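You operate a simulated robot arm through the tools that you are given. There is no shell and no other tool. Be economical: measure what you need, move in short steps, check, and stop when the job is done.

You are at the controls of a simulated two-armed robot. One attempt, no reset.

Task
On the counter top, fold the blue hand towel in half.

The check looks at the end state, three seconds after you hand in, the way a careful person would. Anything else that was tipped, shoved, dropped, spilled or broken makes it a failure. Flat cloth is picked up by pressing the open fingertips on it (5 to 10 N) and closing them slowly along it; thin cloth reads only 2 to 8 mm in the jaws.

Robot
Two 6-joint arms with two-finger parallel grippers on one trunk, on a base that drives. Base frame: it is fixed to the floor where the robot stands at the start and does not move with it; the origin is under the middle of the robot, x ahead of it, y to its left, z up; the surface under the hand at the start is at about z = 0.9. Readings come in m, degrees, newtons and seconds.
The left shoulder is at the start at [0.28, 0.185, 1.13], the right one opposite. With the tool pointing down near the work surface each hand reaches from about 0.56 to 0.94 m from the robot's upright axis, wherever it stands, measured 20 degrees to its own side. Places, roughly: blue hand towel [0.7, -0.1, 0.9]; counter top [0.7, -0.2, 0.9]. Payload 1.57 kg a hand.
The tool frame of a hand sits at the grasp point between the pads (the TCP): z along the fingers, y along the line on which they close. The tips reach 0.03 m beyond it. The gripper opens to 0.08 m. The fingers are 0.017 m wide and 0.012 m thick; the gripper's body (0.04 by 0.082 m) begins 0.08 m behind the TCP.
Orientation is that of the tool frame in the base frame, as a unit quaternion [x, y, z, w]. With the fingers straight down and closing along the base's y, the tool's x points along the base's -x, its y along +y and its z along -z.

Tools
- The arms move only by the tool arm_command. It takes "left_deltas", "right_deltas" or both (then of equal length, played together; a hand with none holds still); each is a list of rows, each a list of 3 entries, a list of its own where there are three numbers: the finger opening in cm, from 0 to 8, then the shift along the tool's x, y, z in cm, then the turn, a rotation vector about the tool's x, y, z in degrees. In form: [[gripper, [dx, dy, dz], [wx, wy, wz]], ...]. A call has 1 to 12 rows; each row is the pose to reach, as a shift and turn from the pose commanded when the call began, along the tool's axes at that moment. Rows are played at 5 a second. More than 0.05 m and 8.6 degrees between two rows, or a gripper value outside its range, and nothing of the call is played. Where a pose cannot be reached the arm comes as near as it can. A force on the tool above 40 N (or 10 N above the force at the start of the call, whichever is more), or a blocked arm, ends the call early, and 0.2 s more pass. Each finger travels about 0.153 m/s and halts on what it meets, pressing with about 24 N; the grip force reading is that of the motor and also rises with nothing between the fingers. The clock runs only during rows and for 0.2 s after the last one: add rows that repeat a pose to give the fingers time. The reply holds the time, the measured pose of the TCP, the force on the tool along the base axes, the opening and the grip force, in the units named above and with some noise, with the torque about the TCP (base axes, N m) and any sound that the robot's microphone picked up.
- Cameras (640 x 400 px; columns grow to the right, rows downward): "scene" is now at [0.2269, 0.0074, 1.5561]; the picture's right is [0.12, -0.99, 0.00], its down [-0.86, -0.10, -0.51] and it looks along [0.50, 0.06, -0.86] (base axes); focal length 280 px, centre (320, 200). "left" rides on the left gripper at [0.072, 0.007, -0.122] in its tool frame; the picture's right is [-0.09, 1.00, 0.00], its down [-0.84, -0.08, -0.54] and it looks along [-0.54, -0.05, 0.84] (tool axes); focal length 238 px, centre (320, 200). "right" rides on the right gripper at [0.072, -0.007, -0.122] in its tool frame; the picture's right is [0.09, 1.00, 0.00], its down [-0.84, 0.08, -0.54] and it looks along [-0.54, 0.05, 0.84] (tool axes); focal length 238 px, centre (320, 200). There is no depth. A picture from a camera that has moved, and an enlarged one, comes with that camera's place and axes in the base frame and with its lens.
- get_image(camera): a new picture of that camera. No time passes.
- raise_lower(by): slides the trunk up (or, below 0, down) by that many m; the arms and the scene camera ride with it, the base frame stays. It gives what a move gives, with no picture.
- roll_base(legs): drives the robot by 1 to 6 legs, each [ahead, turn to the left] in m and degrees, along the robot's own axes; the way and the turn of a leg run together, so that a leg with both is an arc; at most 1.5 m and 180 degrees a leg. The arms and the cameras ride along, it lands a little off, and it stops where it bumps. It gives what a move gives.
- turn_head(pan, tilt): turns the head with the scene camera to pan (to the left, within 86 degrees either way) and tilt (down, from -29 to 69), counted from straight ahead of the robot. It gives what a move gives.
- inspect(camera, box): a new picture of the part [left, top, right, bottom] of that camera's present view, enlarged. No time passes.
- finish_job(): hands the job in; it is judged then, once.

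Go step by step. Nothing tells you exact positions but the pictures and the camera data: compare them with the known pose of the tool, close in by small moves and look again before you grip or let go. The budget is 120 turns and 108 pictures, counting those below and the enlarged ones. Unless the task says otherwise, let go and move clear before handing in, and close with one line.

The tools are called after "Emit:" by a JSON object that holds its "api" and its "payload". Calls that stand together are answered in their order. arm_command: Moves the arms, as the interface text tells. Its arguments: {"type":"object","properties":{"left_deltas":{"type":"array"},"right_deltas":{"type":"array"}},"required":[]} The other tools are called the same way: raise_lower (by) slides the trunk up or down; roll_base (legs) drives the base; turn_head (pan, tilt) turns the head that bears the scene camera; get_image (camera) takes a picture; inspect (camera, box) takes an enlarged picture of a part of a camera's view; finish_job () hands the job in.

At the start:

```text
time_s: 0.0
left_tcp_pos: [0.5634, 0.1703, 1.0925]
left_tcp_rot: [0.0, 1.0, 0.0, 0.0]
left_wrist_force: [-0.3, 0.1, -0.6]
left_ft_torque: [0.01, 0.01, 0.03]
left_grip_width: 0.08
left_gripper_force: 0.1
right_tcp_pos: [0.5299, -0.2999, 1.0444]
right_tcp_rot: [0.0, 1.0, 0.001, 0.0]
right_wrist_force: [-0.5, 0.2, 0.5]
right_ft_torque: [-0.02, -0.03, 0.02]
right_grip_width: 0.0801
right_gripper_force: 0.2
trunk travel left (down, up): [-0.825, 0.165]
robot x, y, heading: [-0.0007, -0.0037, -0.0]
head pan, tilt: [6.8, 59.6]
```

scene: 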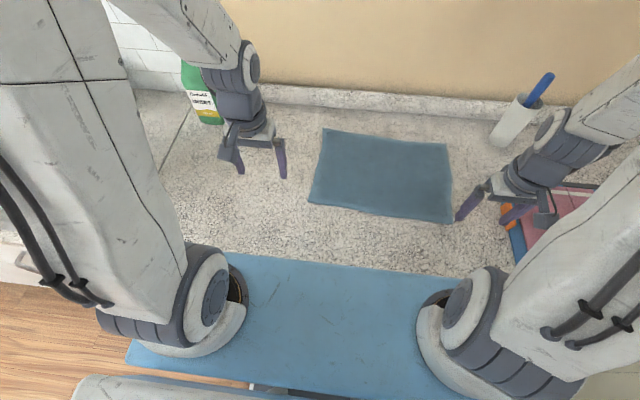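
right: 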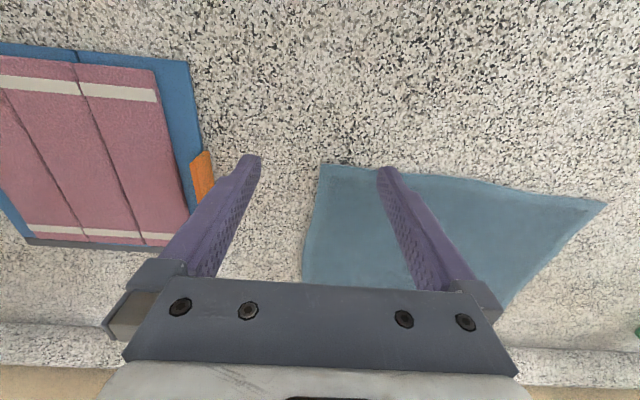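
left: 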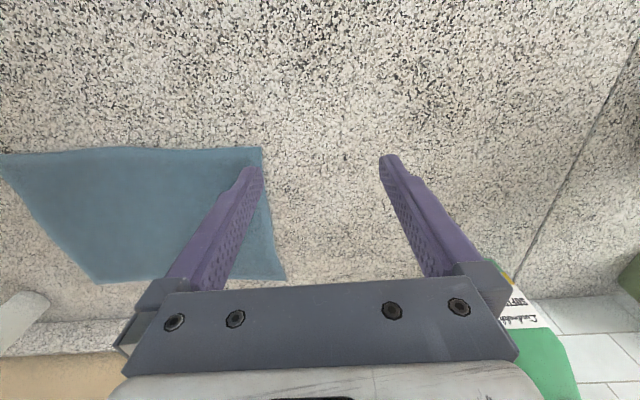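

The towel lies flat at about x 0.59–0.86, y −0.30–0.08. I'll pinch both near corners, one with each hand, and fold them over to the far edge. First I'll hover above those corners.

Emit:
{"api": "arm_command", "payload": {"left_deltas": [[8, [-1.1, -2.8, 2.7], [0, 0, 0]], [6, [-2.2, -5.6, 5.5], [0, 0, 0]], [4, [-3.4, -8.4, 8.2], [0, 0, 0]], [4, [-4.5, -11.2, 11], [0, 0, 0]], [4, [-4.5, -11.2, 11], [0, 0, 0]]], "right_deltas": [[8, [-1.6, 0.8, 1.6], [0, 0, 0]], [6, [-3.2, 1.6, 3.2], [0, 0, 0]], [4, [-4.8, 2.4, 4.8], [0, 0, 0]], [4, [-6.4, 3.3, 6.4], [0, 0, 0]], [4, [-6.4, 3.3, 6.4], [0, 0, 0]]]}}

Emit:
{"api": "get_image", "payload": {"camera": "left"}}

Emit:
{"api": "get_image", "payload": {"camera": "right"}}

Emit:
{"api": "get_image", "payload": {"camera": "scene"}}

```text
time_s: 1.2
left_tcp_pos: [0.608, 0.0598, 0.9819]
left_tcp_rot: [0.001, 1.0, 0.0, 0.0]
left_wrist_force: [-0.4, 0.3, -0.5]
left_ft_torque: [-0.01, 0.03, 0.02]
left_grip_width: 0.0399
left_gripper_force: 0.0
right_tcp_pos: [0.5945, -0.2677, 0.9797]
right_tcp_rot: [0.001, 1.0, 0.0, 0.0]
right_wrist_force: [-0.4, 0.4, -0.4]
right_ft_torque: [0.0, 0.0, 0.0]
right_grip_width: 0.04
right_gripper_force: 0.1
trunk travel left (down, up): [-0.825, 0.165]
robot x, y, heading: [0.0018, -0.0019, -0.1]
head pan, tilt: [6.8, 59.6]
```

```text
104 pictures are left
camera left: at [0.5365, 0.0656, 1.1031], right [0.09, 1.0, 0.0], down [0.84, -0.08, 0.54], along [0.54, -0.05, -0.84], focal length 238 px, centre (320, 200)
```

left: 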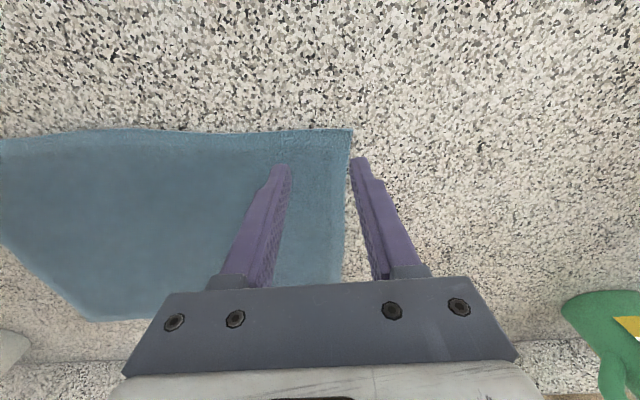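

```text
103 pictures are left
camera right: at [0.5238, -0.2733, 1.1011], right [-0.09, 1.0, 0.0], down [0.84, 0.08, 0.54], along [0.54, 0.05, -0.84], focal length 238 px, centre (320, 200)
```

right: 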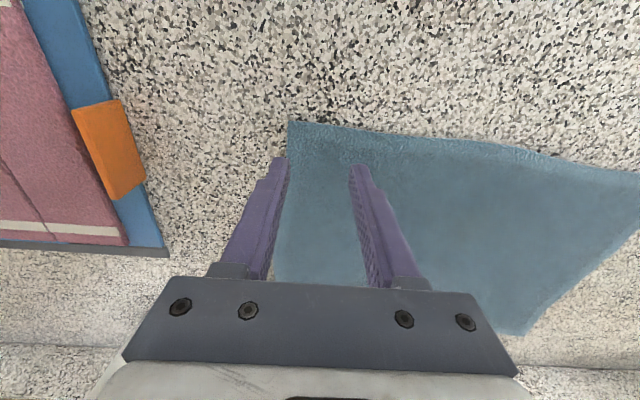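

```text
102 pictures are left
camera scene: at [0.2273, 0.0072, 1.556], right [0.12, -0.99, 0.0], down [-0.86, -0.1, -0.51], along [0.5, 0.06, -0.86], focal length 280 px, centre (320, 200)
```

scene: 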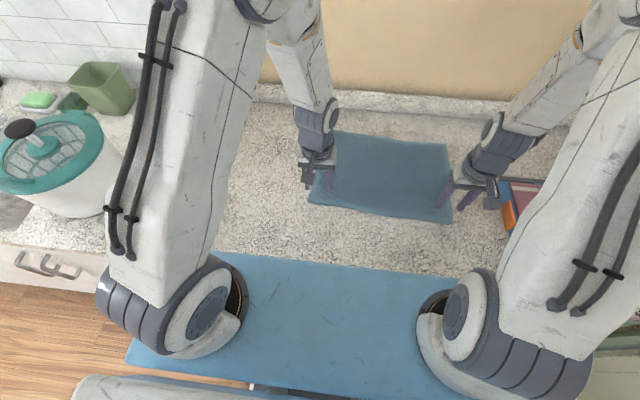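

Both pairs of fingertips are just inside their corners (left corner ≈ [0.598, 0.088], right ≈ [0.578, −0.295]). I'll lower them close to the cloth, moving the left one slightly further in.

Emit:
{"api": "arm_command", "payload": {"left_deltas": [[4, [-0.6, 0, 2], [0, 0, 0]], [4, [-0.6, 0, 4], [0, 0, 0]], [4, [-0.6, 0, 4.6], [0, 0, 0]], [4, [-0.6, 0, 4.8], [0, 0, 0]], [4, [-0.6, 0, 5.0], [0, 0, 0]]], "right_deltas": [[4, [0, 0, 2], [0, 0, 0]], [4, [0, 0, 4], [0, 0, 0]], [4, [0, 0, 4.4], [0, 0, 0]], [4, [0, 0, 4.6], [0, 0, 0]], [4, [0, 0, 4.8], [0, 0, 0]]]}}

```text
time_s: 2.4
left_tcp_pos: [0.6129, 0.0581, 0.9331]
left_tcp_rot: [0.0, 1.0, 0.0, 0.001]
left_wrist_force: [-2.0, -0.1, 11.4]
left_ft_torque: [-0.1, 0.09, -0.01]
left_grip_width: 0.0402
left_gripper_force: 0.0
right_tcp_pos: [0.5932, -0.2669, 0.9333]
right_tcp_rot: [0.0, 1.0, 0.0, 0.001]
right_wrist_force: [-1.4, 0.5, 9.5]
right_ft_torque: [0.1, 0.03, 0.03]
right_grip_width: 0.0399
right_gripper_force: 0.1
trunk travel left (down, up): [-0.825, 0.165]
robot x, y, heading: [-0.0032, 0.0012, -0.1]
head pan, tilt: [6.8, 59.6]
```

Both hands now press on the cloth with about 10 N. I'll close the fingers slowly along it.

Emit:
{"api": "arm_command", "payload": {"left_deltas": [[3.6, [0, 0, -0.05], [0, 0, 0]], [3.2, [0, 0, -0.05], [0, 0, 0]], [2.8, [0, 0, -0.05], [0, 0, 0]], [2.4, [0, 0, -0.05], [0, 0, 0]], [2.0, [0, 0, -0.05], [0, 0, 0]], [1.6, [0, 0, -0.05], [0, 0, 0]], [1.2, [0, 0, -0.05], [0, 0, 0]], [0.8, [0, 0, -0.05], [0, 0, 0]], [0.4, [0, 0, -0.05], [0, 0, 0]], [0, [0, 0, -0.05], [0, 0, 0]], [0, [0, 0, -0.05], [0, 0, 0]], [0, [0, 0, -0.05], [0, 0, 0]]], "right_deltas": [[3.6, [0, 0, 0], [0, 0, 0]], [3.2, [0, 0, 0], [0, 0, 0]], [2.8, [0, 0, 0], [0, 0, 0]], [2.4, [0, 0, 0], [0, 0, 0]], [2.0, [0, 0, 0], [0, 0, 0]], [1.6, [0, 0, 0], [0, 0, 0]], [1.2, [0, 0, 0], [0, 0, 0]], [0.8, [0, 0, 0], [0, 0, 0]], [0.4, [0, 0, 0], [0, 0, 0]], [0, [0, 0, 0], [0, 0, 0]], [0, [0, 0, 0], [0, 0, 0]], [0, [0, 0, 0], [0, 0, 0]]]}}

Emit:
{"api": "get_image", "payload": {"camera": "left"}}

Emit:
{"api": "get_image", "payload": {"camera": "right"}}

```text
time_s: 5.0
left_tcp_pos: [0.6132, 0.0581, 0.9326]
left_tcp_rot: [-0.001, 1.0, 0.0, 0.001]
left_wrist_force: [-0.5, -6.7, 7.8]
left_ft_torque: [-0.25, 0.01, 0.02]
left_grip_width: 0.004
left_gripper_force: 23.4
right_tcp_pos: [0.5932, -0.2676, 0.9326]
right_tcp_rot: [0.0, 1.0, 0.0, 0.0]
right_wrist_force: [-0.4, 3.8, 19.0]
right_ft_torque: [0.21, -0.01, 0.0]
right_grip_width: 0.0065
right_gripper_force: 24.1
trunk travel left (down, up): [-0.825, 0.165]
robot x, y, heading: [0.0003, -0.0013, 0.1]
head pan, tilt: [6.8, 59.6]
```

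```text
101 pictures are left
camera left: at [0.5407, 0.0657, 1.0545], right [0.09, 1.0, 0.0], down [0.84, -0.08, 0.54], along [0.54, -0.05, -0.84], focal length 238 px, centre (320, 200)
```

left: 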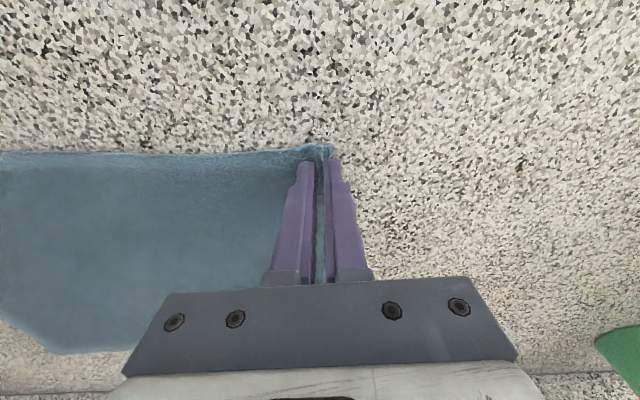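

```text
100 pictures are left
camera right: at [0.5229, -0.2737, 1.0546], right [-0.09, 1.0, 0.0], down [0.84, 0.08, 0.54], along [0.54, 0.05, -0.84], focal length 238 px, centre (320, 200)
```

right: 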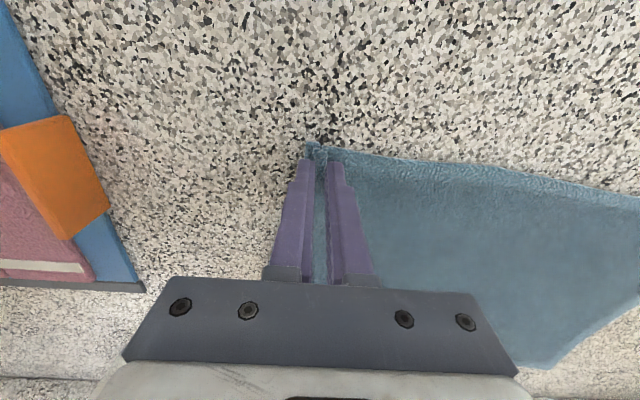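

Both corners are gripped (4 and 6.5 mm). I'll lift a little along the fold arc and check that they hold.

Emit:
{"api": "arm_command", "payload": {"left_deltas": [[0, [0, 0, -1.5], [0, 0, 0]], [0, [-0.3, 0, -3], [0, 0, 0]], [0, [-0.7, 0, -5], [0, 0, 0]], [0, [-0.7, 0, -5], [0, 0, 0]]], "right_deltas": [[0, [0, 0, -1.5], [0, 0, 0]], [0, [-0.3, 0, -3], [0, 0, 0]], [0, [-0.7, 0, -5], [0, 0, 0]], [0, [-0.7, 0, -5], [0, 0, 0]]]}}

Emit:
{"api": "get_image", "payload": {"camera": "scene"}}

Emit:
{"api": "get_image", "payload": {"camera": "left"}}

Emit:
{"api": "get_image", "payload": {"camera": "right"}}

```text
time_s: 6.0
left_tcp_pos: [0.6192, 0.0595, 0.984]
left_tcp_rot: [0.0, 1.0, 0.0, -0.001]
left_wrist_force: [0.4, -5.1, 0.4]
left_ft_torque: [-0.13, 0.0, 0.0]
left_grip_width: 0.0042
left_gripper_force: 23.8
right_tcp_pos: [0.6012, -0.2678, 0.9815]
right_tcp_rot: [-0.001, 1.0, 0.0, 0.0]
right_wrist_force: [0.1, 5.9, 0.9]
right_ft_torque: [0.19, -0.02, 0.02]
right_grip_width: 0.0047
right_gripper_force: 24.3
trunk travel left (down, up): [-0.825, 0.165]
robot x, y, heading: [0.0004, 0.0027, -0.1]
head pan, tilt: [6.8, 59.6]
```

```text
99 pictures are left
camera scene: at [0.2267, 0.0074, 1.5561], right [0.12, -0.99, 0.0], down [-0.86, -0.1, -0.51], along [0.5, 0.06, -0.86], focal length 280 px, centre (320, 200)
```

scene: 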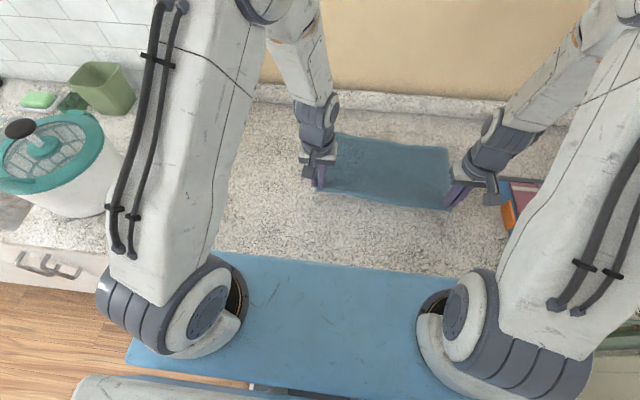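

```text
98 pictures are left
camera left: at [0.5482, 0.0661, 1.1043], right [0.09, 1.0, 0.0], down [0.84, -0.08, 0.54], along [0.54, -0.05, -0.84], focal length 238 px, centre (320, 200)
```

left: 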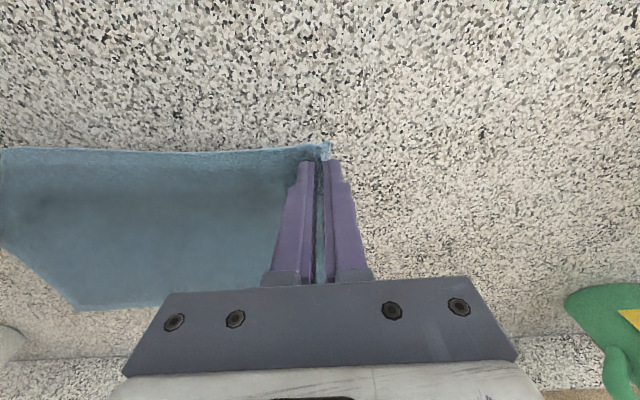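

```text
97 pictures are left
camera right: at [0.5304, -0.2732, 1.1039], right [-0.09, 1.0, 0.0], down [0.84, 0.08, 0.54], along [0.54, 0.05, -0.84], focal length 238 px, centre (320, 200)
```

right: 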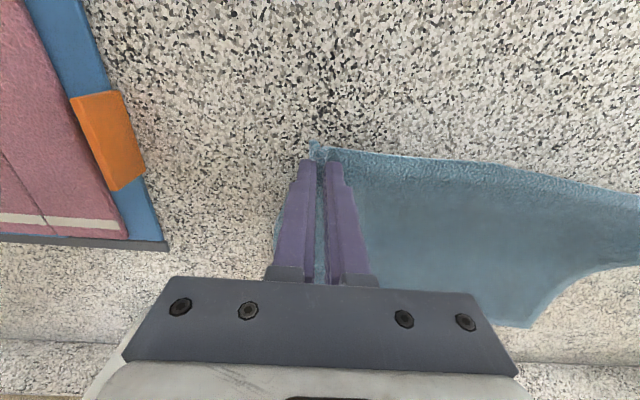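

Both corners hold. I'll carry them over in an arc, easing the sideways pull a little, and stop before touchdown to look.

Emit:
{"api": "arm_command", "payload": {"left_deltas": [[0, [-1.0, -0.1, -1.3], [0, 0, 0]], [0, [-2.2, -0.2, -2.5], [0, 0, 0]], [0, [-3.8, -0.3, -3.7], [0, 0, 0]], [0, [-5.4, -0.3, -4.7], [0, 0, 0]], [0, [-7.4, -0.3, -5.6], [0, 0, 0]], [0, [-9.6, -0.3, -6.1], [0, 0, 0]], [0, [-11.8, -0.3, -6.2], [0, 0, 0]], [0, [-14, -0.3, -6.0], [0, 0, 0]], [0, [-16, -0.3, -5.4], [0, 0, 0]], [0, [-18, -0.3, -4.4], [0, 0, 0]], [0, [-20, -0.3, -3], [0, 0, 0]], [0, [-21.5, -0.3, -1.4], [0, 0, 0]]], "right_deltas": [[0, [-1.0, 0.1, -1.3], [0, 0, 0]], [0, [-2.2, 0.2, -2.5], [0, 0, 0]], [0, [-3.8, 0.3, -3.7], [0, 0, 0]], [0, [-5.4, 0.3, -4.7], [0, 0, 0]], [0, [-7.4, 0.3, -5.6], [0, 0, 0]], [0, [-9.6, 0.3, -6.1], [0, 0, 0]], [0, [-11.8, 0.3, -6.2], [0, 0, 0]], [0, [-14, 0.3, -6.0], [0, 0, 0]], [0, [-16, 0.3, -5.4], [0, 0, 0]], [0, [-18, 0.3, -4.4], [0, 0, 0]], [0, [-20, 0.3, -3], [0, 0, 0]], [0, [-21.5, 0.3, -1.4], [0, 0, 0]]]}}

Emit:
{"api": "get_image", "payload": {"camera": "scene"}}

Emit:
{"api": "get_image", "payload": {"camera": "left"}}

Emit:
{"api": "get_image", "payload": {"camera": "right"}}

```text
time_s: 8.6
left_tcp_pos: [0.8348, 0.0552, 0.9961]
left_tcp_rot: [0.0, 1.0, 0.0, -0.001]
left_wrist_force: [-0.2, -1.5, 0.1]
left_ft_torque: [-0.01, 0.02, 0.02]
left_grip_width: 0.0042
left_gripper_force: 24.1
right_tcp_pos: [0.8163, -0.2639, 0.9969]
right_tcp_rot: [0.0, 1.0, 0.0, 0.0]
right_wrist_force: [0.3, 1.8, -0.1]
right_ft_torque: [0.06, -0.02, -0.01]
right_grip_width: 0.0047
right_gripper_force: 23.8
trunk travel left (down, up): [-0.825, 0.165]
robot x, y, heading: [0.0, 0.0008, -0.2]
head pan, tilt: [6.8, 59.6]
```

```text
96 pictures are left
camera scene: at [0.2268, 0.0074, 1.5561], right [0.12, -0.99, 0.0], down [-0.86, -0.1, -0.51], along [0.5, 0.06, -0.86], focal length 280 px, centre (320, 200)
```

scene: 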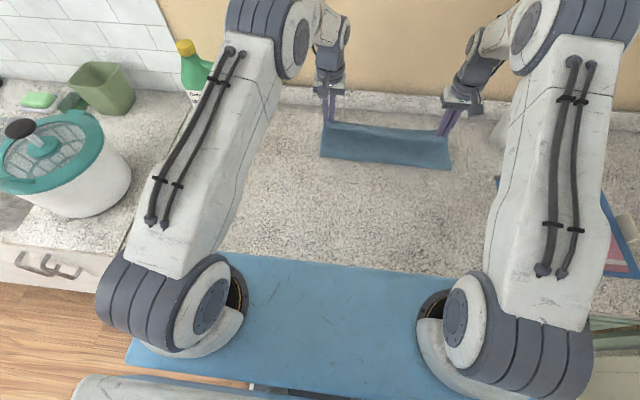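

```text
95 pictures are left
camera left: at [0.7635, 0.0623, 1.1181], right [0.09, 1.0, 0.0], down [0.84, -0.08, 0.54], along [0.54, -0.05, -0.84], focal length 238 px, centre (320, 200)
```

left: 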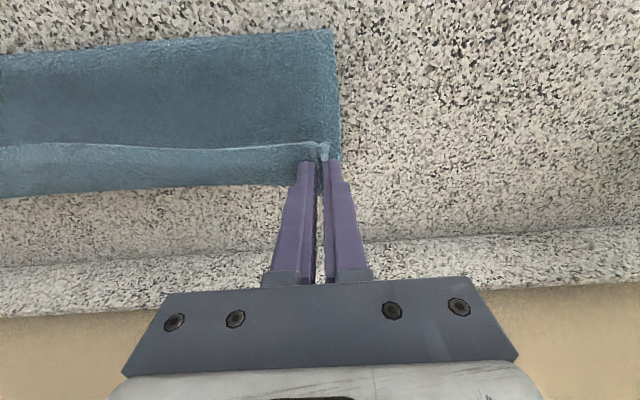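

```text
94 pictures are left
camera right: at [0.7459, -0.2703, 1.1191], right [-0.09, 1.0, 0.0], down [0.84, 0.08, 0.54], along [0.54, 0.05, -0.84], focal length 238 px, centre (320, 200)
```

right: 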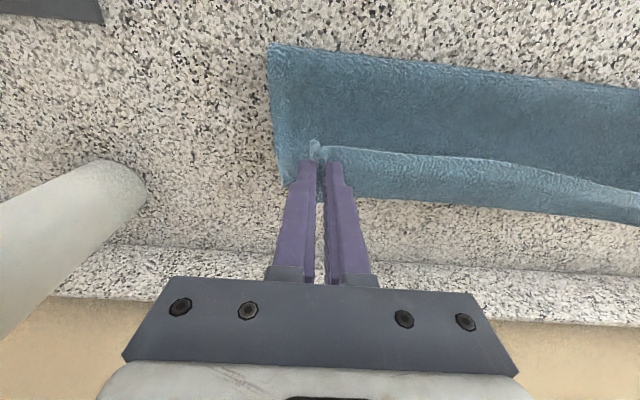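

The fold is coming over neatly, and the top edge is just short of the far edge. I'll lower it onto the far edge, still gripping.

Emit:
{"api": "arm_command", "payload": {"left_deltas": [[0, [-1.0, 0, 1.5], [0, 0, 0]], [0, [-1.8, 0, 3], [0, 0, 0]], [0, [-2.4, 0, 4.4], [0, 0, 0]], [0, [-2.8, 0, 5.4], [0, 0, 0]], [0, [-3.0, 0, 5.9], [0, 0, 0]], [0, [-3.0, 0, 5.9], [0, 0, 0]]], "right_deltas": [[0, [-1.0, 0, 1.5], [0, 0, 0]], [0, [-1.8, 0, 3], [0, 0, 0]], [0, [-2.4, 0, 4.4], [0, 0, 0]], [0, [-2.7, 0, 5.4], [0, 0, 0]], [0, [-2.8, 0, 5.9], [0, 0, 0]], [0, [-2.8, 0, 5.9], [0, 0, 0]]]}}

Emit:
{"api": "get_image", "payload": {"camera": "scene"}}

Emit:
{"api": "get_image", "payload": {"camera": "left"}}

Emit:
{"api": "get_image", "payload": {"camera": "right"}}

```text
time_s: 10.0
left_tcp_pos: [0.8653, 0.056, 0.9373]
left_tcp_rot: [0.0, 1.0, 0.0, 0.001]
left_wrist_force: [-1.7, -2.4, 5.0]
left_ft_torque: [-0.04, 0.1, -0.03]
left_grip_width: 0.0041
left_gripper_force: 24.1
right_tcp_pos: [0.8428, -0.2644, 0.9378]
right_tcp_rot: [-0.001, 1.0, 0.0, 0.0]
right_wrist_force: [-1.3, 2.0, 4.4]
right_ft_torque: [0.06, 0.07, -0.01]
right_grip_width: 0.0044
right_gripper_force: 23.9
trunk travel left (down, up): [-0.825, 0.165]
robot x, y, heading: [0.0025, -0.0023, 0.3]
head pan, tilt: [6.8, 59.6]
```

```text
93 pictures are left
camera scene: at [0.2263, 0.0074, 1.5563], right [0.12, -0.99, 0.0], down [-0.86, -0.1, -0.51], along [0.5, 0.06, -0.86], focal length 280 px, centre (320, 200)
```

scene: 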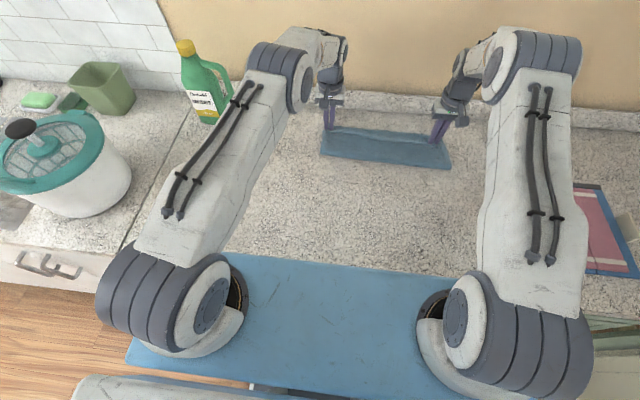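

```text
92 pictures are left
camera left: at [0.793, 0.0628, 1.0598], right [0.09, 1.0, 0.0], down [0.84, -0.08, 0.54], along [0.54, -0.05, -0.84], focal length 238 px, centre (320, 200)
```

left: 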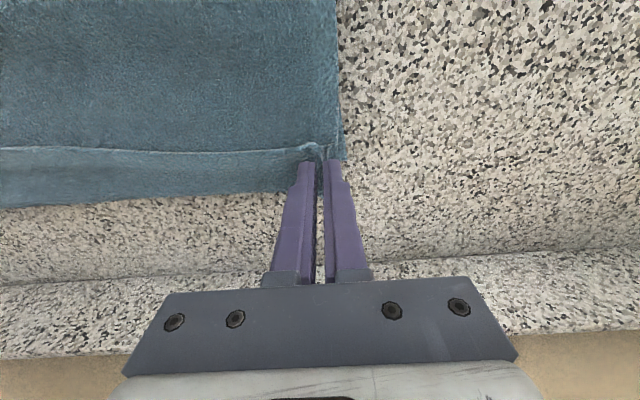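

```text
91 pictures are left
camera right: at [0.7735, -0.2705, 1.0598], right [-0.09, 1.0, 0.0], down [0.84, 0.08, 0.54], along [0.54, 0.05, -0.84], focal length 238 px, centre (320, 200)
```

right: 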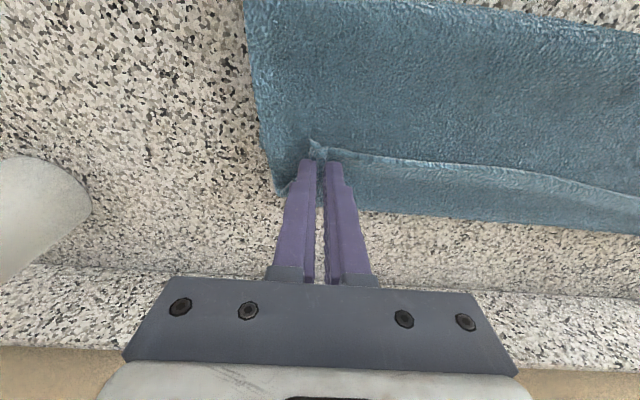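

The corners are down. I'll zoom in on the strip along the far edge before letting go.

Emit:
{"api": "inspect", "payload": {"camera": "left", "box": [100, 100, 400, 290]}}

Emit:
{"api": "inspect", "payload": {"camera": "right", "box": [230, 100, 530, 290]}}

Emit:
{"api": "inspect", "payload": {"camera": "scene", "box": [300, 80, 500, 200]}}

```text
2.11 times, centred on (250, 195) of left
camera zoom: at [0.793, 0.0628, 1.0598], right [0.09, 1.0, 0.0], down [0.84, -0.08, 0.54], along [0.54, -0.05, -0.84], focal length 502 px, centre (467, 210)
```

zoom: 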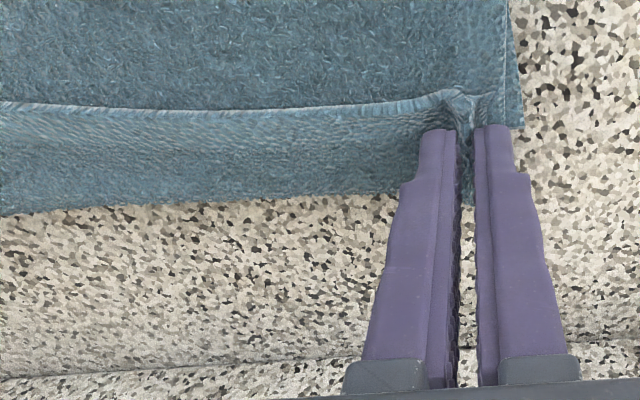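

```text
2.11 times, centred on (380, 195) of right
camera zoom: at [0.7735, -0.2705, 1.0598], right [-0.09, 1.0, 0.0], down [0.84, 0.08, 0.54], along [0.54, 0.05, -0.84], focal length 502 px, centre (194, 210)
```

zoom: 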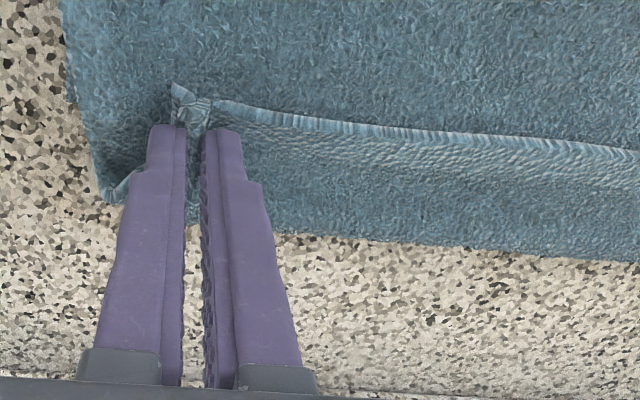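

```text
3.20 times, centred on (400, 140) of scene
camera zoom: at [0.2263, 0.0074, 1.5563], right [0.12, -0.99, 0.0], down [-0.86, -0.1, -0.51], along [0.5, 0.06, -0.86], focal length 895 px, centre (64, 392)
```

zoom: 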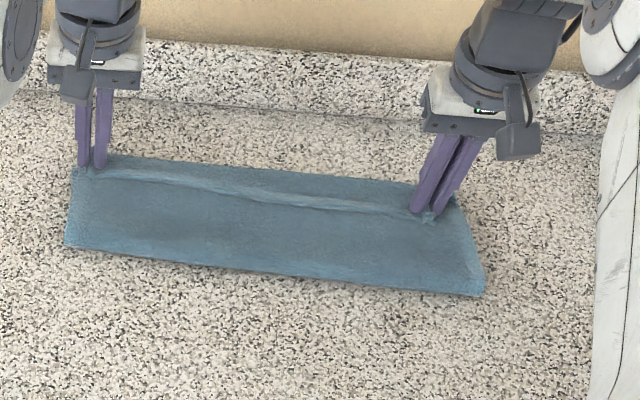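

The hem seems to stand up or curl back a little along the top edge. I'll let go gently, rise, and see how it settles.

Emit:
{"api": "arm_command", "payload": {"left_deltas": [[0.6, [0, 0, -0.3], [0, 0, 0]], [1.2, [0, 0, -0.4], [0, 0, 0]], [2, [0, 0, -0.6], [0, 0, 0]], [2, [0, 0, -2], [0, 0, 0]], [2, [0, 0, -5], [0, 0, 0]], [2, [0, 0, -9], [0, 0, 0]], [2, [3, 0, -12], [0, 0, 0]], [2, [7, 0, -13], [0, 0, 0]], [2, [7, 0, -13], [0, 0, 0]]], "right_deltas": [[0.6, [0, 0, -0.3], [0, 0, 0]], [1.2, [0, 0, -0.4], [0, 0, 0]], [2, [0, 0, -0.6], [0, 0, 0]], [2, [0, 0, -2], [0, 0, 0]], [2, [0, 0, -5], [0, 0, 0]], [2, [0, 0, -9], [0, 0, 0]], [2, [3, 0, -12], [0, 0, 0]], [2, [7, 0, -13], [0, 0, 0]], [2, [7, 0, -13], [0, 0, 0]]]}}

Emit:
{"api": "inspect", "payload": {"camera": "scene", "box": [300, 80, 500, 200]}}

Emit:
{"api": "get_image", "payload": {"camera": "left"}}

Emit:
{"api": "get_image", "payload": {"camera": "right"}}

```text
time_s: 12.0
left_tcp_pos: [0.7949, 0.0553, 1.0688]
left_tcp_rot: [0.0, 1.0, 0.0, 0.0]
left_wrist_force: [0.1, -0.1, 0.1]
left_ft_torque: [0.03, -0.01, 0.01]
left_grip_width: 0.0199
left_gripper_force: 0.1
right_tcp_pos: [0.7734, -0.2636, 1.0679]
right_tcp_rot: [0.0, 1.0, 0.0, 0.0]
right_wrist_force: [0.7, 0.7, 0.3]
right_ft_torque: [0.01, -0.04, 0.02]
right_grip_width: 0.0201
right_gripper_force: 0.1
trunk travel left (down, up): [-0.825, 0.165]
robot x, y, heading: [0.0007, -0.0039, 0.1]
head pan, tilt: [6.8, 59.6]
```

```text
3.20 times, centred on (400, 140) of scene
camera zoom: at [0.2262, 0.0074, 1.5562], right [0.12, -0.99, 0.0], down [-0.86, -0.1, -0.51], along [0.5, 0.06, -0.86], focal length 895 px, centre (64, 392)
```

zoom: 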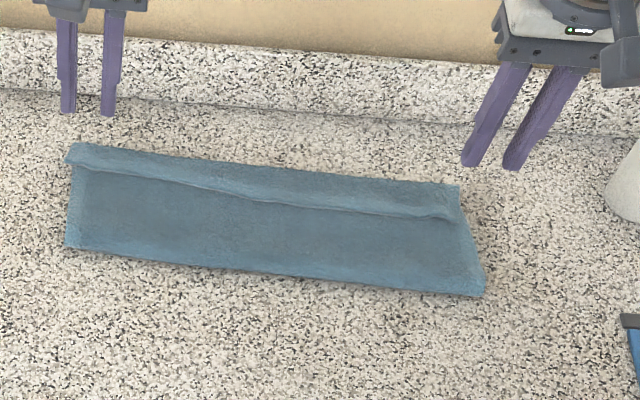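

```text
86 pictures are left
camera left: at [0.723, 0.0622, 1.1896], right [0.09, 1.0, 0.0], down [0.84, -0.08, 0.54], along [0.54, -0.05, -0.84], focal length 238 px, centre (320, 200)
```

left: 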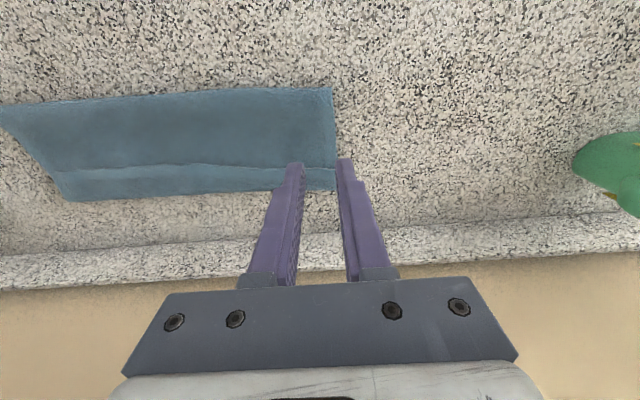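

```text
85 pictures are left
camera right: at [0.7032, -0.2702, 1.1893], right [-0.09, 1.0, 0.0], down [0.84, 0.08, 0.54], along [0.54, 0.05, -0.84], focal length 238 px, centre (320, 200)
```

right: 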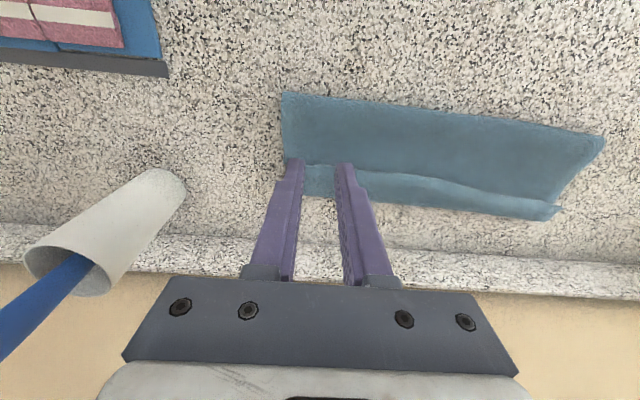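

The near edge came over, but a hem strip about 3.5 cm wide is folded back on itself. I'll put the spread fingertips just on the robot's side of that hem, then sweep it forward to flip it out.

Emit:
{"api": "arm_command", "payload": {"left_deltas": [[4, [-1, -1.5, 2.8], [0, 0, 0]], [6, [-2, -3, 5.6], [0, 0, 0]], [8, [-3, -4.5, 8.4], [0, 0, 0]], [8, [-4, -5.5, 10.9], [0, 0, 0]], [8, [-4, -5.5, 12.6], [0, 0, 0]], [8, [-4, -5.5, 12.6], [0, 0, 0]]], "right_deltas": [[4, [-1, 1.6, 2.8], [0, 0, 0]], [6, [-2, 3.2, 5.6], [0, 0, 0]], [8, [-3.2, 4.8, 8.4], [0, 0, 0]], [8, [-4.2, 6.4, 10.9], [0, 0, 0]], [8, [-4.2, 6.4, 12.5], [0, 0, 0]], [8, [-4.2, 6.4, 12.5], [0, 0, 0]]]}}

Emit:
{"api": "get_image", "payload": {"camera": "left"}}

Emit:
{"api": "get_image", "payload": {"camera": "right"}}

```text
time_s: 13.4
left_tcp_pos: [0.8346, 0.0004, 0.9406]
left_tcp_rot: [0.0, 1.0, 0.0, 0.0]
left_wrist_force: [0.4, 0.0, 0.1]
left_ft_torque: [-0.02, 0.01, 0.01]
left_grip_width: 0.0801
left_gripper_force: 0.0
right_tcp_pos: [0.8164, -0.1997, 0.9412]
right_tcp_rot: [0.0, 1.0, 0.0, 0.0]
right_wrist_force: [0.5, -0.2, 0.1]
right_ft_torque: [0.02, 0.0, -0.01]
right_grip_width: 0.0801
right_gripper_force: 0.1
trunk travel left (down, up): [-0.825, 0.165]
robot x, y, heading: [0.0007, -0.0009, 0.1]
head pan, tilt: [6.8, 59.6]
```

```text
84 pictures are left
camera left: at [0.7625, 0.0074, 1.0628], right [0.09, 1.0, 0.0], down [0.84, -0.08, 0.54], along [0.54, -0.05, -0.84], focal length 238 px, centre (320, 200)
```

left: 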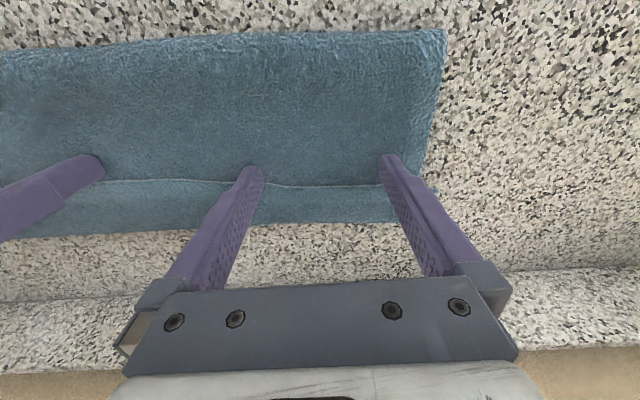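

```text
83 pictures are left
camera right: at [0.7461, -0.2061, 1.0636], right [-0.09, 1.0, 0.0], down [0.84, 0.08, 0.54], along [0.54, 0.05, -0.84], focal length 238 px, centre (320, 200)
```

right: 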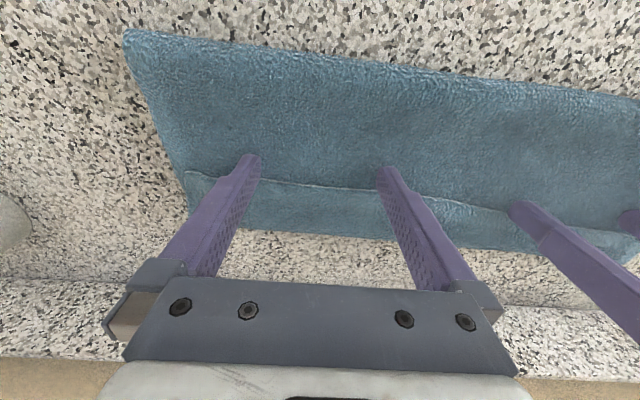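

The tips are just in front of the hem edge. I'll lower them to a light touch and sweep forward slowly.

Emit:
{"api": "arm_command", "payload": {"left_deltas": [[8, [0, 0, 0.3], [0, 0, 0]], [8, [-0.5, 0, 0.45], [0, 0, 0]], [8, [-1.0, 0, 0.45], [0, 0, 0]], [8, [-1.5, 0, 0.45], [0, 0, 0]], [8, [-2.0, 0, 0.45], [0, 0, 0]], [8, [-2.5, 0, 0.45], [0, 0, 0]], [8, [-3.0, 0, 0.45], [0, 0, 0]]], "right_deltas": [[8, [0, 0, 0.3], [0, 0, 0]], [8, [-0.5, 0, 0.5], [0, 0, 0]], [8, [-1.0, 0, 0.5], [0, 0, 0]], [8, [-1.5, 0, 0.5], [0, 0, 0]], [8, [-2.0, 0, 0.5], [0, 0, 0]], [8, [-2.5, 0, 0.5], [0, 0, 0]], [8, [-3.0, 0, 0.5], [0, 0, 0]]]}}

Emit:
{"api": "get_image", "payload": {"camera": "left"}}

Emit:
{"api": "get_image", "payload": {"camera": "right"}}

```text
time_s: 15.0
left_tcp_pos: [0.8655, 0.001, 0.9369]
left_tcp_rot: [0.0, 1.0, 0.001, 0.0]
left_wrist_force: [-1.2, -0.1, 5.8]
left_ft_torque: [-0.17, 0.03, -0.03]
left_grip_width: 0.0801
left_gripper_force: 0.1
right_tcp_pos: [0.8459, -0.1997, 0.9387]
right_tcp_rot: [0.0, 1.0, 0.0, -0.001]
right_wrist_force: [0.3, -0.5, 3.0]
right_ft_torque: [0.06, 0.0, 0.01]
right_grip_width: 0.0799
right_gripper_force: 0.0
trunk travel left (down, up): [-0.825, 0.165]
robot x, y, heading: [0.0032, 0.0011, 0.2]
head pan, tilt: [6.8, 59.6]
```

```text
82 pictures are left
camera left: at [0.7927, 0.0075, 1.0589], right [0.09, 1.0, 0.0], down [0.84, -0.08, 0.54], along [0.54, -0.05, -0.84], focal length 238 px, centre (320, 200)
```

left: 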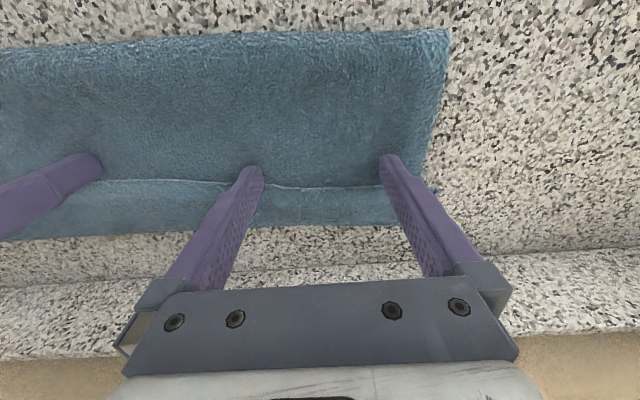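

```text
81 pictures are left
camera right: at [0.7751, -0.2063, 1.0594], right [-0.09, 1.0, 0.0], down [0.84, 0.08, 0.54], along [0.54, 0.05, -0.84], focal length 238 px, centre (320, 200)
```

right: 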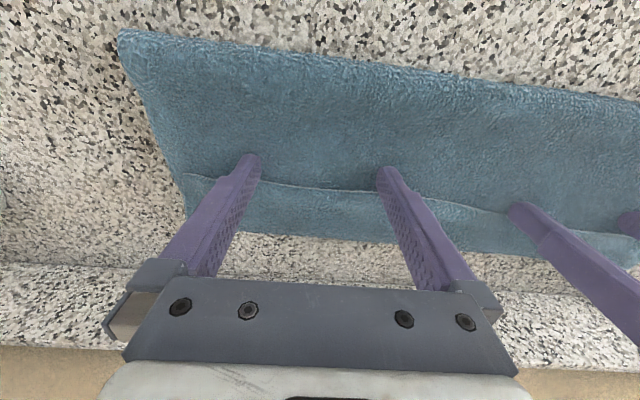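

The light touch dragged the whole towel forward about 3 cm without flipping the hem. I'll use the same grip to drag it back toward me by 5 cm, then lift and look.

Emit:
{"api": "arm_command", "payload": {"left_deltas": [[8, [0.7, 0, 0.05], [0, 0, 0]], [8, [1.4, 0, 0.05], [0, 0, 0]], [8, [2.1, 0, 0.05], [0, 0, 0]], [8, [2.8, 0, 0.05], [0, 0, 0]], [8, [3.5, 0, 0.05], [0, 0, 0]], [8, [4.2, 0, 0.05], [0, 0, 0]], [8, [5, 0, 0.05], [0, 0, 0]], [8, [5, 0, -2], [0, 0, 0]], [8, [5, 0, -6], [0, 0, 0]], [8, [7, 0, -10], [0, 0, 0]], [8, [7, 0, -10], [0, 0, 0]]], "right_deltas": [[8, [0.7, 0, 0.15], [0, 0, 0]], [8, [1.4, 0, 0.15], [0, 0, 0]], [8, [2.1, 0, 0.15], [0, 0, 0]], [8, [2.8, 0, 0.15], [0, 0, 0]], [8, [3.5, 0, 0.15], [0, 0, 0]], [8, [4.2, 0, 0.15], [0, 0, 0]], [8, [5, 0, 0.15], [0, 0, 0]], [8, [5, 0, -2], [0, 0, 0]], [8, [5, 0, -6], [0, 0, 0]], [8, [7, 0, -10], [0, 0, 0]], [8, [7, 0, -10], [0, 0, 0]]]}}

Emit:
{"api": "inspect", "payload": {"camera": "scene", "box": [300, 80, 500, 200]}}

Emit:
{"api": "get_image", "payload": {"camera": "left"}}

Emit:
{"api": "get_image", "payload": {"camera": "right"}}

```text
time_s: 17.4
left_tcp_pos: [0.7947, 0.0002, 1.038]
left_tcp_rot: [-0.001, 1.0, -0.001, 0.001]
left_wrist_force: [-0.5, 0.0, 0.4]
left_ft_torque: [0.01, -0.04, -0.02]
left_grip_width: 0.08
left_gripper_force: 0.0
right_tcp_pos: [0.7744, -0.2003, 1.0365]
right_tcp_rot: [0.0, 1.0, 0.001, 0.0]
right_wrist_force: [-0.7, -0.2, 0.7]
right_ft_torque: [-0.02, -0.04, 0.05]
right_grip_width: 0.0799
right_gripper_force: 0.0
trunk travel left (down, up): [-0.825, 0.165]
robot x, y, heading: [0.0013, -0.0021, -0.1]
head pan, tilt: [6.8, 59.6]
```

```text
3.20 times, centred on (400, 140) of scene
camera zoom: at [0.2261, 0.0074, 1.5562], right [0.12, -0.99, 0.0], down [-0.86, -0.1, -0.51], along [0.5, 0.06, -0.86], focal length 895 px, centre (64, 392)
```

zoom: 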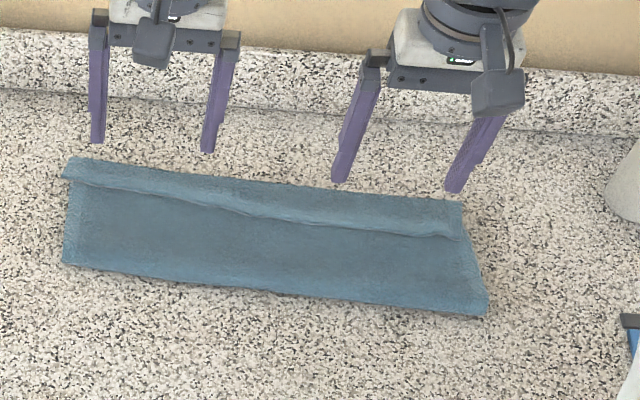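

```text
79 pictures are left
camera left: at [0.7227, 0.0072, 1.1596], right [0.09, 1.0, 0.0], down [0.84, -0.08, 0.54], along [0.54, -0.05, -0.84], focal length 238 px, centre (320, 200)
```

left: 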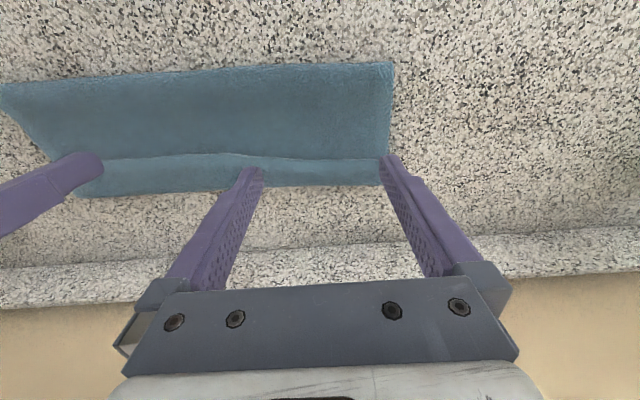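

```text
78 pictures are left
camera right: at [0.7043, -0.2064, 1.1589], right [-0.09, 1.0, 0.0], down [0.84, 0.08, 0.54], along [0.54, 0.05, -0.84], focal length 238 px, centre (320, 200)
```

right: 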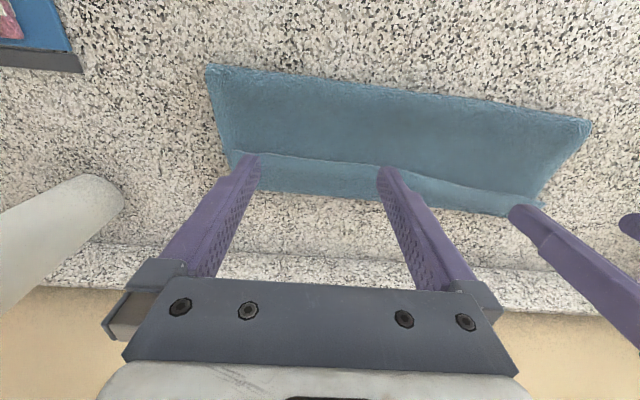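

The towel is back (crease ≈ 0.74, hem edge ≈ 0.836 at left and 0.819 at right). Next I'll regrip the hem corners with the fingers tilted forward about 40°. That leaves room to turn the hem over while laying it. I'll move to hover first.

Emit:
{"api": "arm_command", "payload": {"left_deltas": [[6, [-0.7, 0.9, 1], [0, -8, 0]], [5, [-1.4, 1.8, 2], [0, -16, 0]], [3.5, [-2.1, 2.7, 3], [0, -24, 0]], [3.5, [-2.8, 3.6, 4.5], [0, -32, 0]], [3.5, [-3.4, 4.2, 6.3], [0, -40, 0]], [3.5, [-3.4, 4.2, 6.3], [0, -40, 0]]], "right_deltas": [[6, [-0.8, -1.3, 1], [0, -8, 0]], [5, [-1.6, -2.6, 2], [0, -16, 0]], [3.5, [-2.4, -3.8, 3], [0, -24, 0]], [3.5, [-3.2, -5, 4.5], [0, -32, 0]], [3.5, [-3.9, -6.2, 6.1], [0, -40, 0]], [3.5, [-3.9, -6.2, 6.1], [0, -40, 0]]]}}

Emit:
{"api": "get_image", "payload": {"camera": "left"}}

Emit:
{"api": "get_image", "payload": {"camera": "right"}}

Emit:
{"api": "get_image", "payload": {"camera": "scene"}}

```text
time_s: 18.8
left_tcp_pos: [0.8285, 0.0491, 0.9769]
left_tcp_rot: [-0.006, 0.945, 0.017, 0.326]
left_wrist_force: [0.4, -0.1, -0.3]
left_ft_torque: [0.01, 0.0, 0.01]
left_grip_width: 0.0348
left_gripper_force: 0.1
left hand out of reach, approached as far as the arm can: row 4, 5, 6
right_tcp_pos: [0.8121, -0.2733, 0.9812]
right_tcp_rot: [0.006, 0.951, -0.037, 0.306]
right_wrist_force: [0.2, -0.5, -0.2]
right_ft_torque: [0.0, 0.01, 0.02]
right_grip_width: 0.0352
right_gripper_force: 0.0
right hand out of reach, approached as far as the arm can: row 4, 5
trunk travel left (down, up): [-0.825, 0.165]
robot x, y, heading: [-0.0045, -0.0036, 0.0]
head pan, tilt: [6.8, 59.6]
```

```text
77 pictures are left
camera left: at [0.6961, 0.0511, 1.0287], right [0.05, 1.0, 0.08], down [0.33, -0.1, 0.94], along [0.94, -0.02, -0.33], focal length 238 px, centre (320, 200)
```

left: 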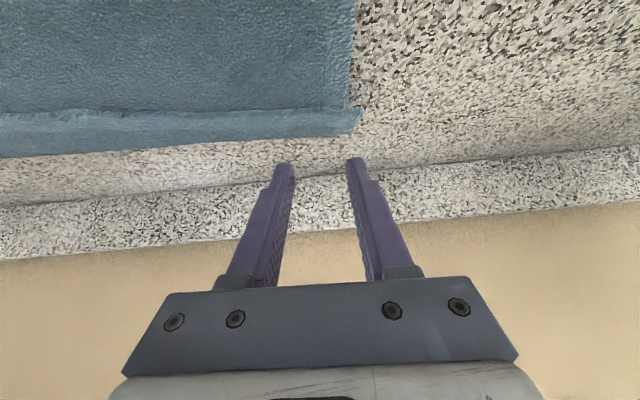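

```text
76 pictures are left
camera right: at [0.6839, -0.2717, 1.0391], right [-0.04, 0.99, -0.12], down [0.37, 0.13, 0.92], along [0.93, -0.01, -0.37], focal length 238 px, centre (320, 200)
```

right: 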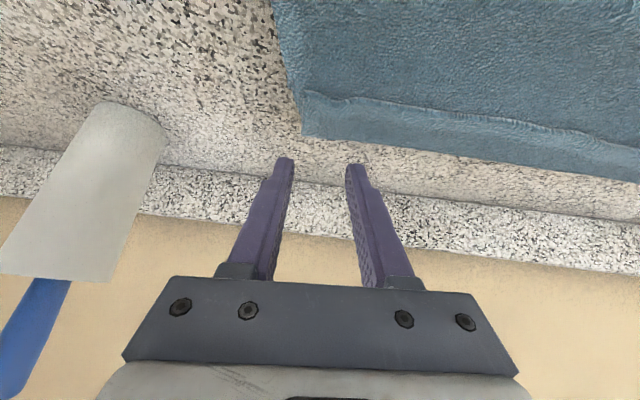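

```text
75 pictures are left
camera scene: at [0.2271, 0.0072, 1.5561], right [0.12, -0.99, 0.0], down [-0.86, -0.1, -0.51], along [0.5, 0.06, -0.86], focal length 280 px, centre (320, 200)
```

scene: 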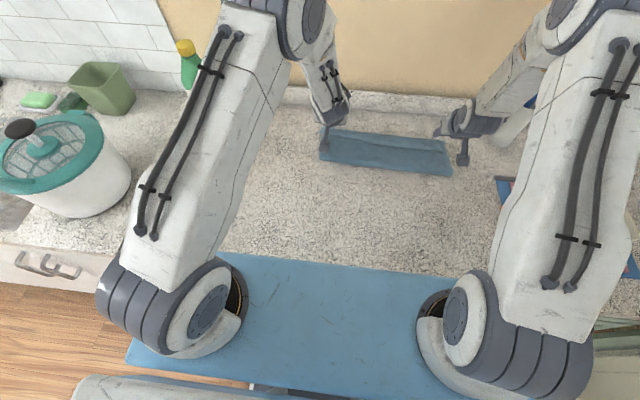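

A 40° tilt is just past reach at this shoulder height. I'll raise the hands and lower the trunk 8 cm so the tilt becomes comfortable.

Emit:
{"api": "arm_command", "payload": {"left_deltas": [[3.5, [-1.3, 0, -1.5], [0, 0, 0]], [3.5, [-2.6, 0, -3], [0, 0, 0]], [3.5, [-3.9, 0, -4.6], [0, 0, 0]], [3.5, [-5.1, 0, -6.1], [0, 0, 0]], [3.5, [-5.1, 0, -6.1], [0, 0, 0]]], "right_deltas": [[3.5, [-1.3, 0, -1.5], [0, 0, 0]], [3.5, [-2.6, 0, -3], [0, 0, 0]], [3.5, [-3.9, 0, -4.6], [0, 0, 0]], [3.5, [-5.1, 0, -6.1], [0, 0, 0]], [3.5, [-5.1, 0, -6.1], [0, 0, 0]]]}}

Emit:
{"api": "raise_lower", "payload": {"by": -0.08}}

```text
time_s: 20.0
left_tcp_pos: [0.8289, 0.0494, 1.0575]
left_tcp_rot: [0.0, 0.94, 0.0, 0.342]
left_wrist_force: [-0.1, 0.2, 0.2]
left_ft_torque: [0.01, -0.04, 0.01]
left_grip_width: 0.035
left_gripper_force: 0.1
right_tcp_pos: [0.8156, -0.2619, 1.0569]
right_tcp_rot: [0.0, 0.94, 0.001, 0.342]
right_wrist_force: [0.1, 0.6, -0.5]
right_ft_torque: [0.0, -0.02, -0.02]
right_grip_width: 0.0349
right_gripper_force: 0.0
trunk travel left (down, up): [-0.825, 0.165]
robot x, y, heading: [0.0019, 0.0022, -0.1]
head pan, tilt: [6.8, 59.6]
```

```text
time_s: 21.2
left_tcp_pos: [0.8289, 0.0487, 0.977]
left_tcp_rot: [0.0, 0.94, 0.0, 0.342]
left_wrist_force: [-0.8, 0.2, -0.2]
left_ft_torque: [0.02, 0.02, 0.0]
left_grip_width: 0.0351
left_gripper_force: 0.1
right_tcp_pos: [0.816, -0.2628, 0.9754]
right_tcp_rot: [-0.001, 0.94, 0.0, 0.342]
right_wrist_force: [-0.1, -0.1, -0.7]
right_ft_torque: [0.0, 0.0, 0.02]
right_grip_width: 0.0348
right_gripper_force: 0.1
trunk travel left (down, up): [-0.745, 0.245]
robot x, y, heading: [-0.0028, -0.0019, 0.2]
head pan, tilt: [6.8, 59.6]
```

The tilt is now exactly 40° at the hover height. I'll look again to place the grips.

Emit:
{"api": "get_image", "payload": {"camera": "left"}}

Emit:
{"api": "get_image", "payload": {"camera": "right"}}

Emit:
{"api": "inspect", "payload": {"camera": "scene", "box": [290, 60, 490, 185]}}

```text
74 pictures are left
camera left: at [0.6949, 0.055, 1.0243], right [0.07, 1.0, 0.06], down [0.29, -0.08, 0.95], along [0.95, -0.05, -0.3], focal length 238 px, centre (320, 200)
```

left: 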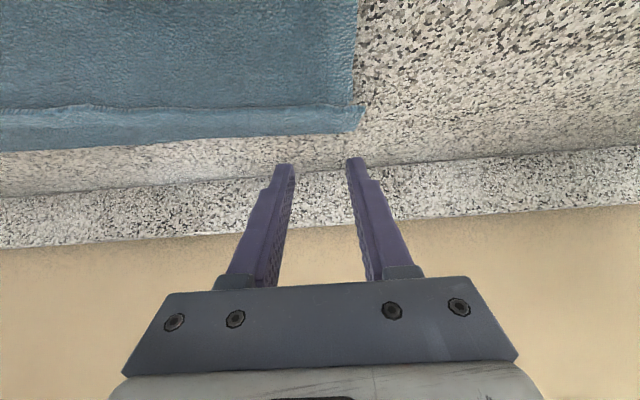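

```text
73 pictures are left
camera right: at [0.6832, -0.2686, 1.023], right [-0.07, 1.0, -0.06], down [0.29, 0.08, 0.95], along [0.95, 0.05, -0.3], focal length 238 px, centre (320, 200)
```

right: 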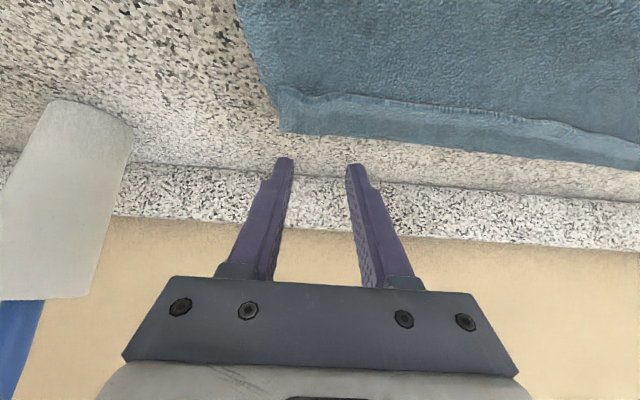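

```text
3.20 times, centred on (390, 122) of scene
camera zoom: at [0.2268, 0.0074, 1.4762], right [0.12, -0.99, 0.0], down [-0.86, -0.1, -0.51], along [0.5, 0.06, -0.86], focal length 895 px, centre (96, 448)
```

zoom: 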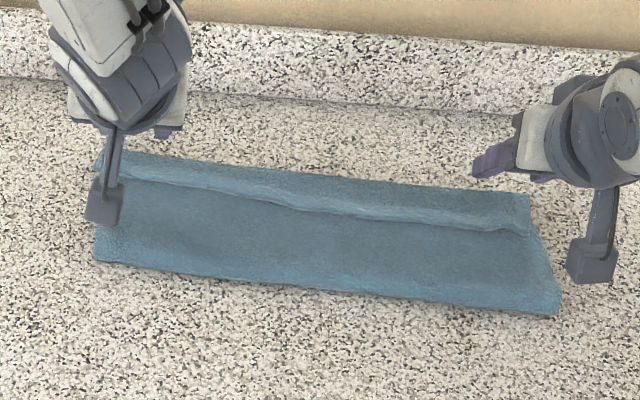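

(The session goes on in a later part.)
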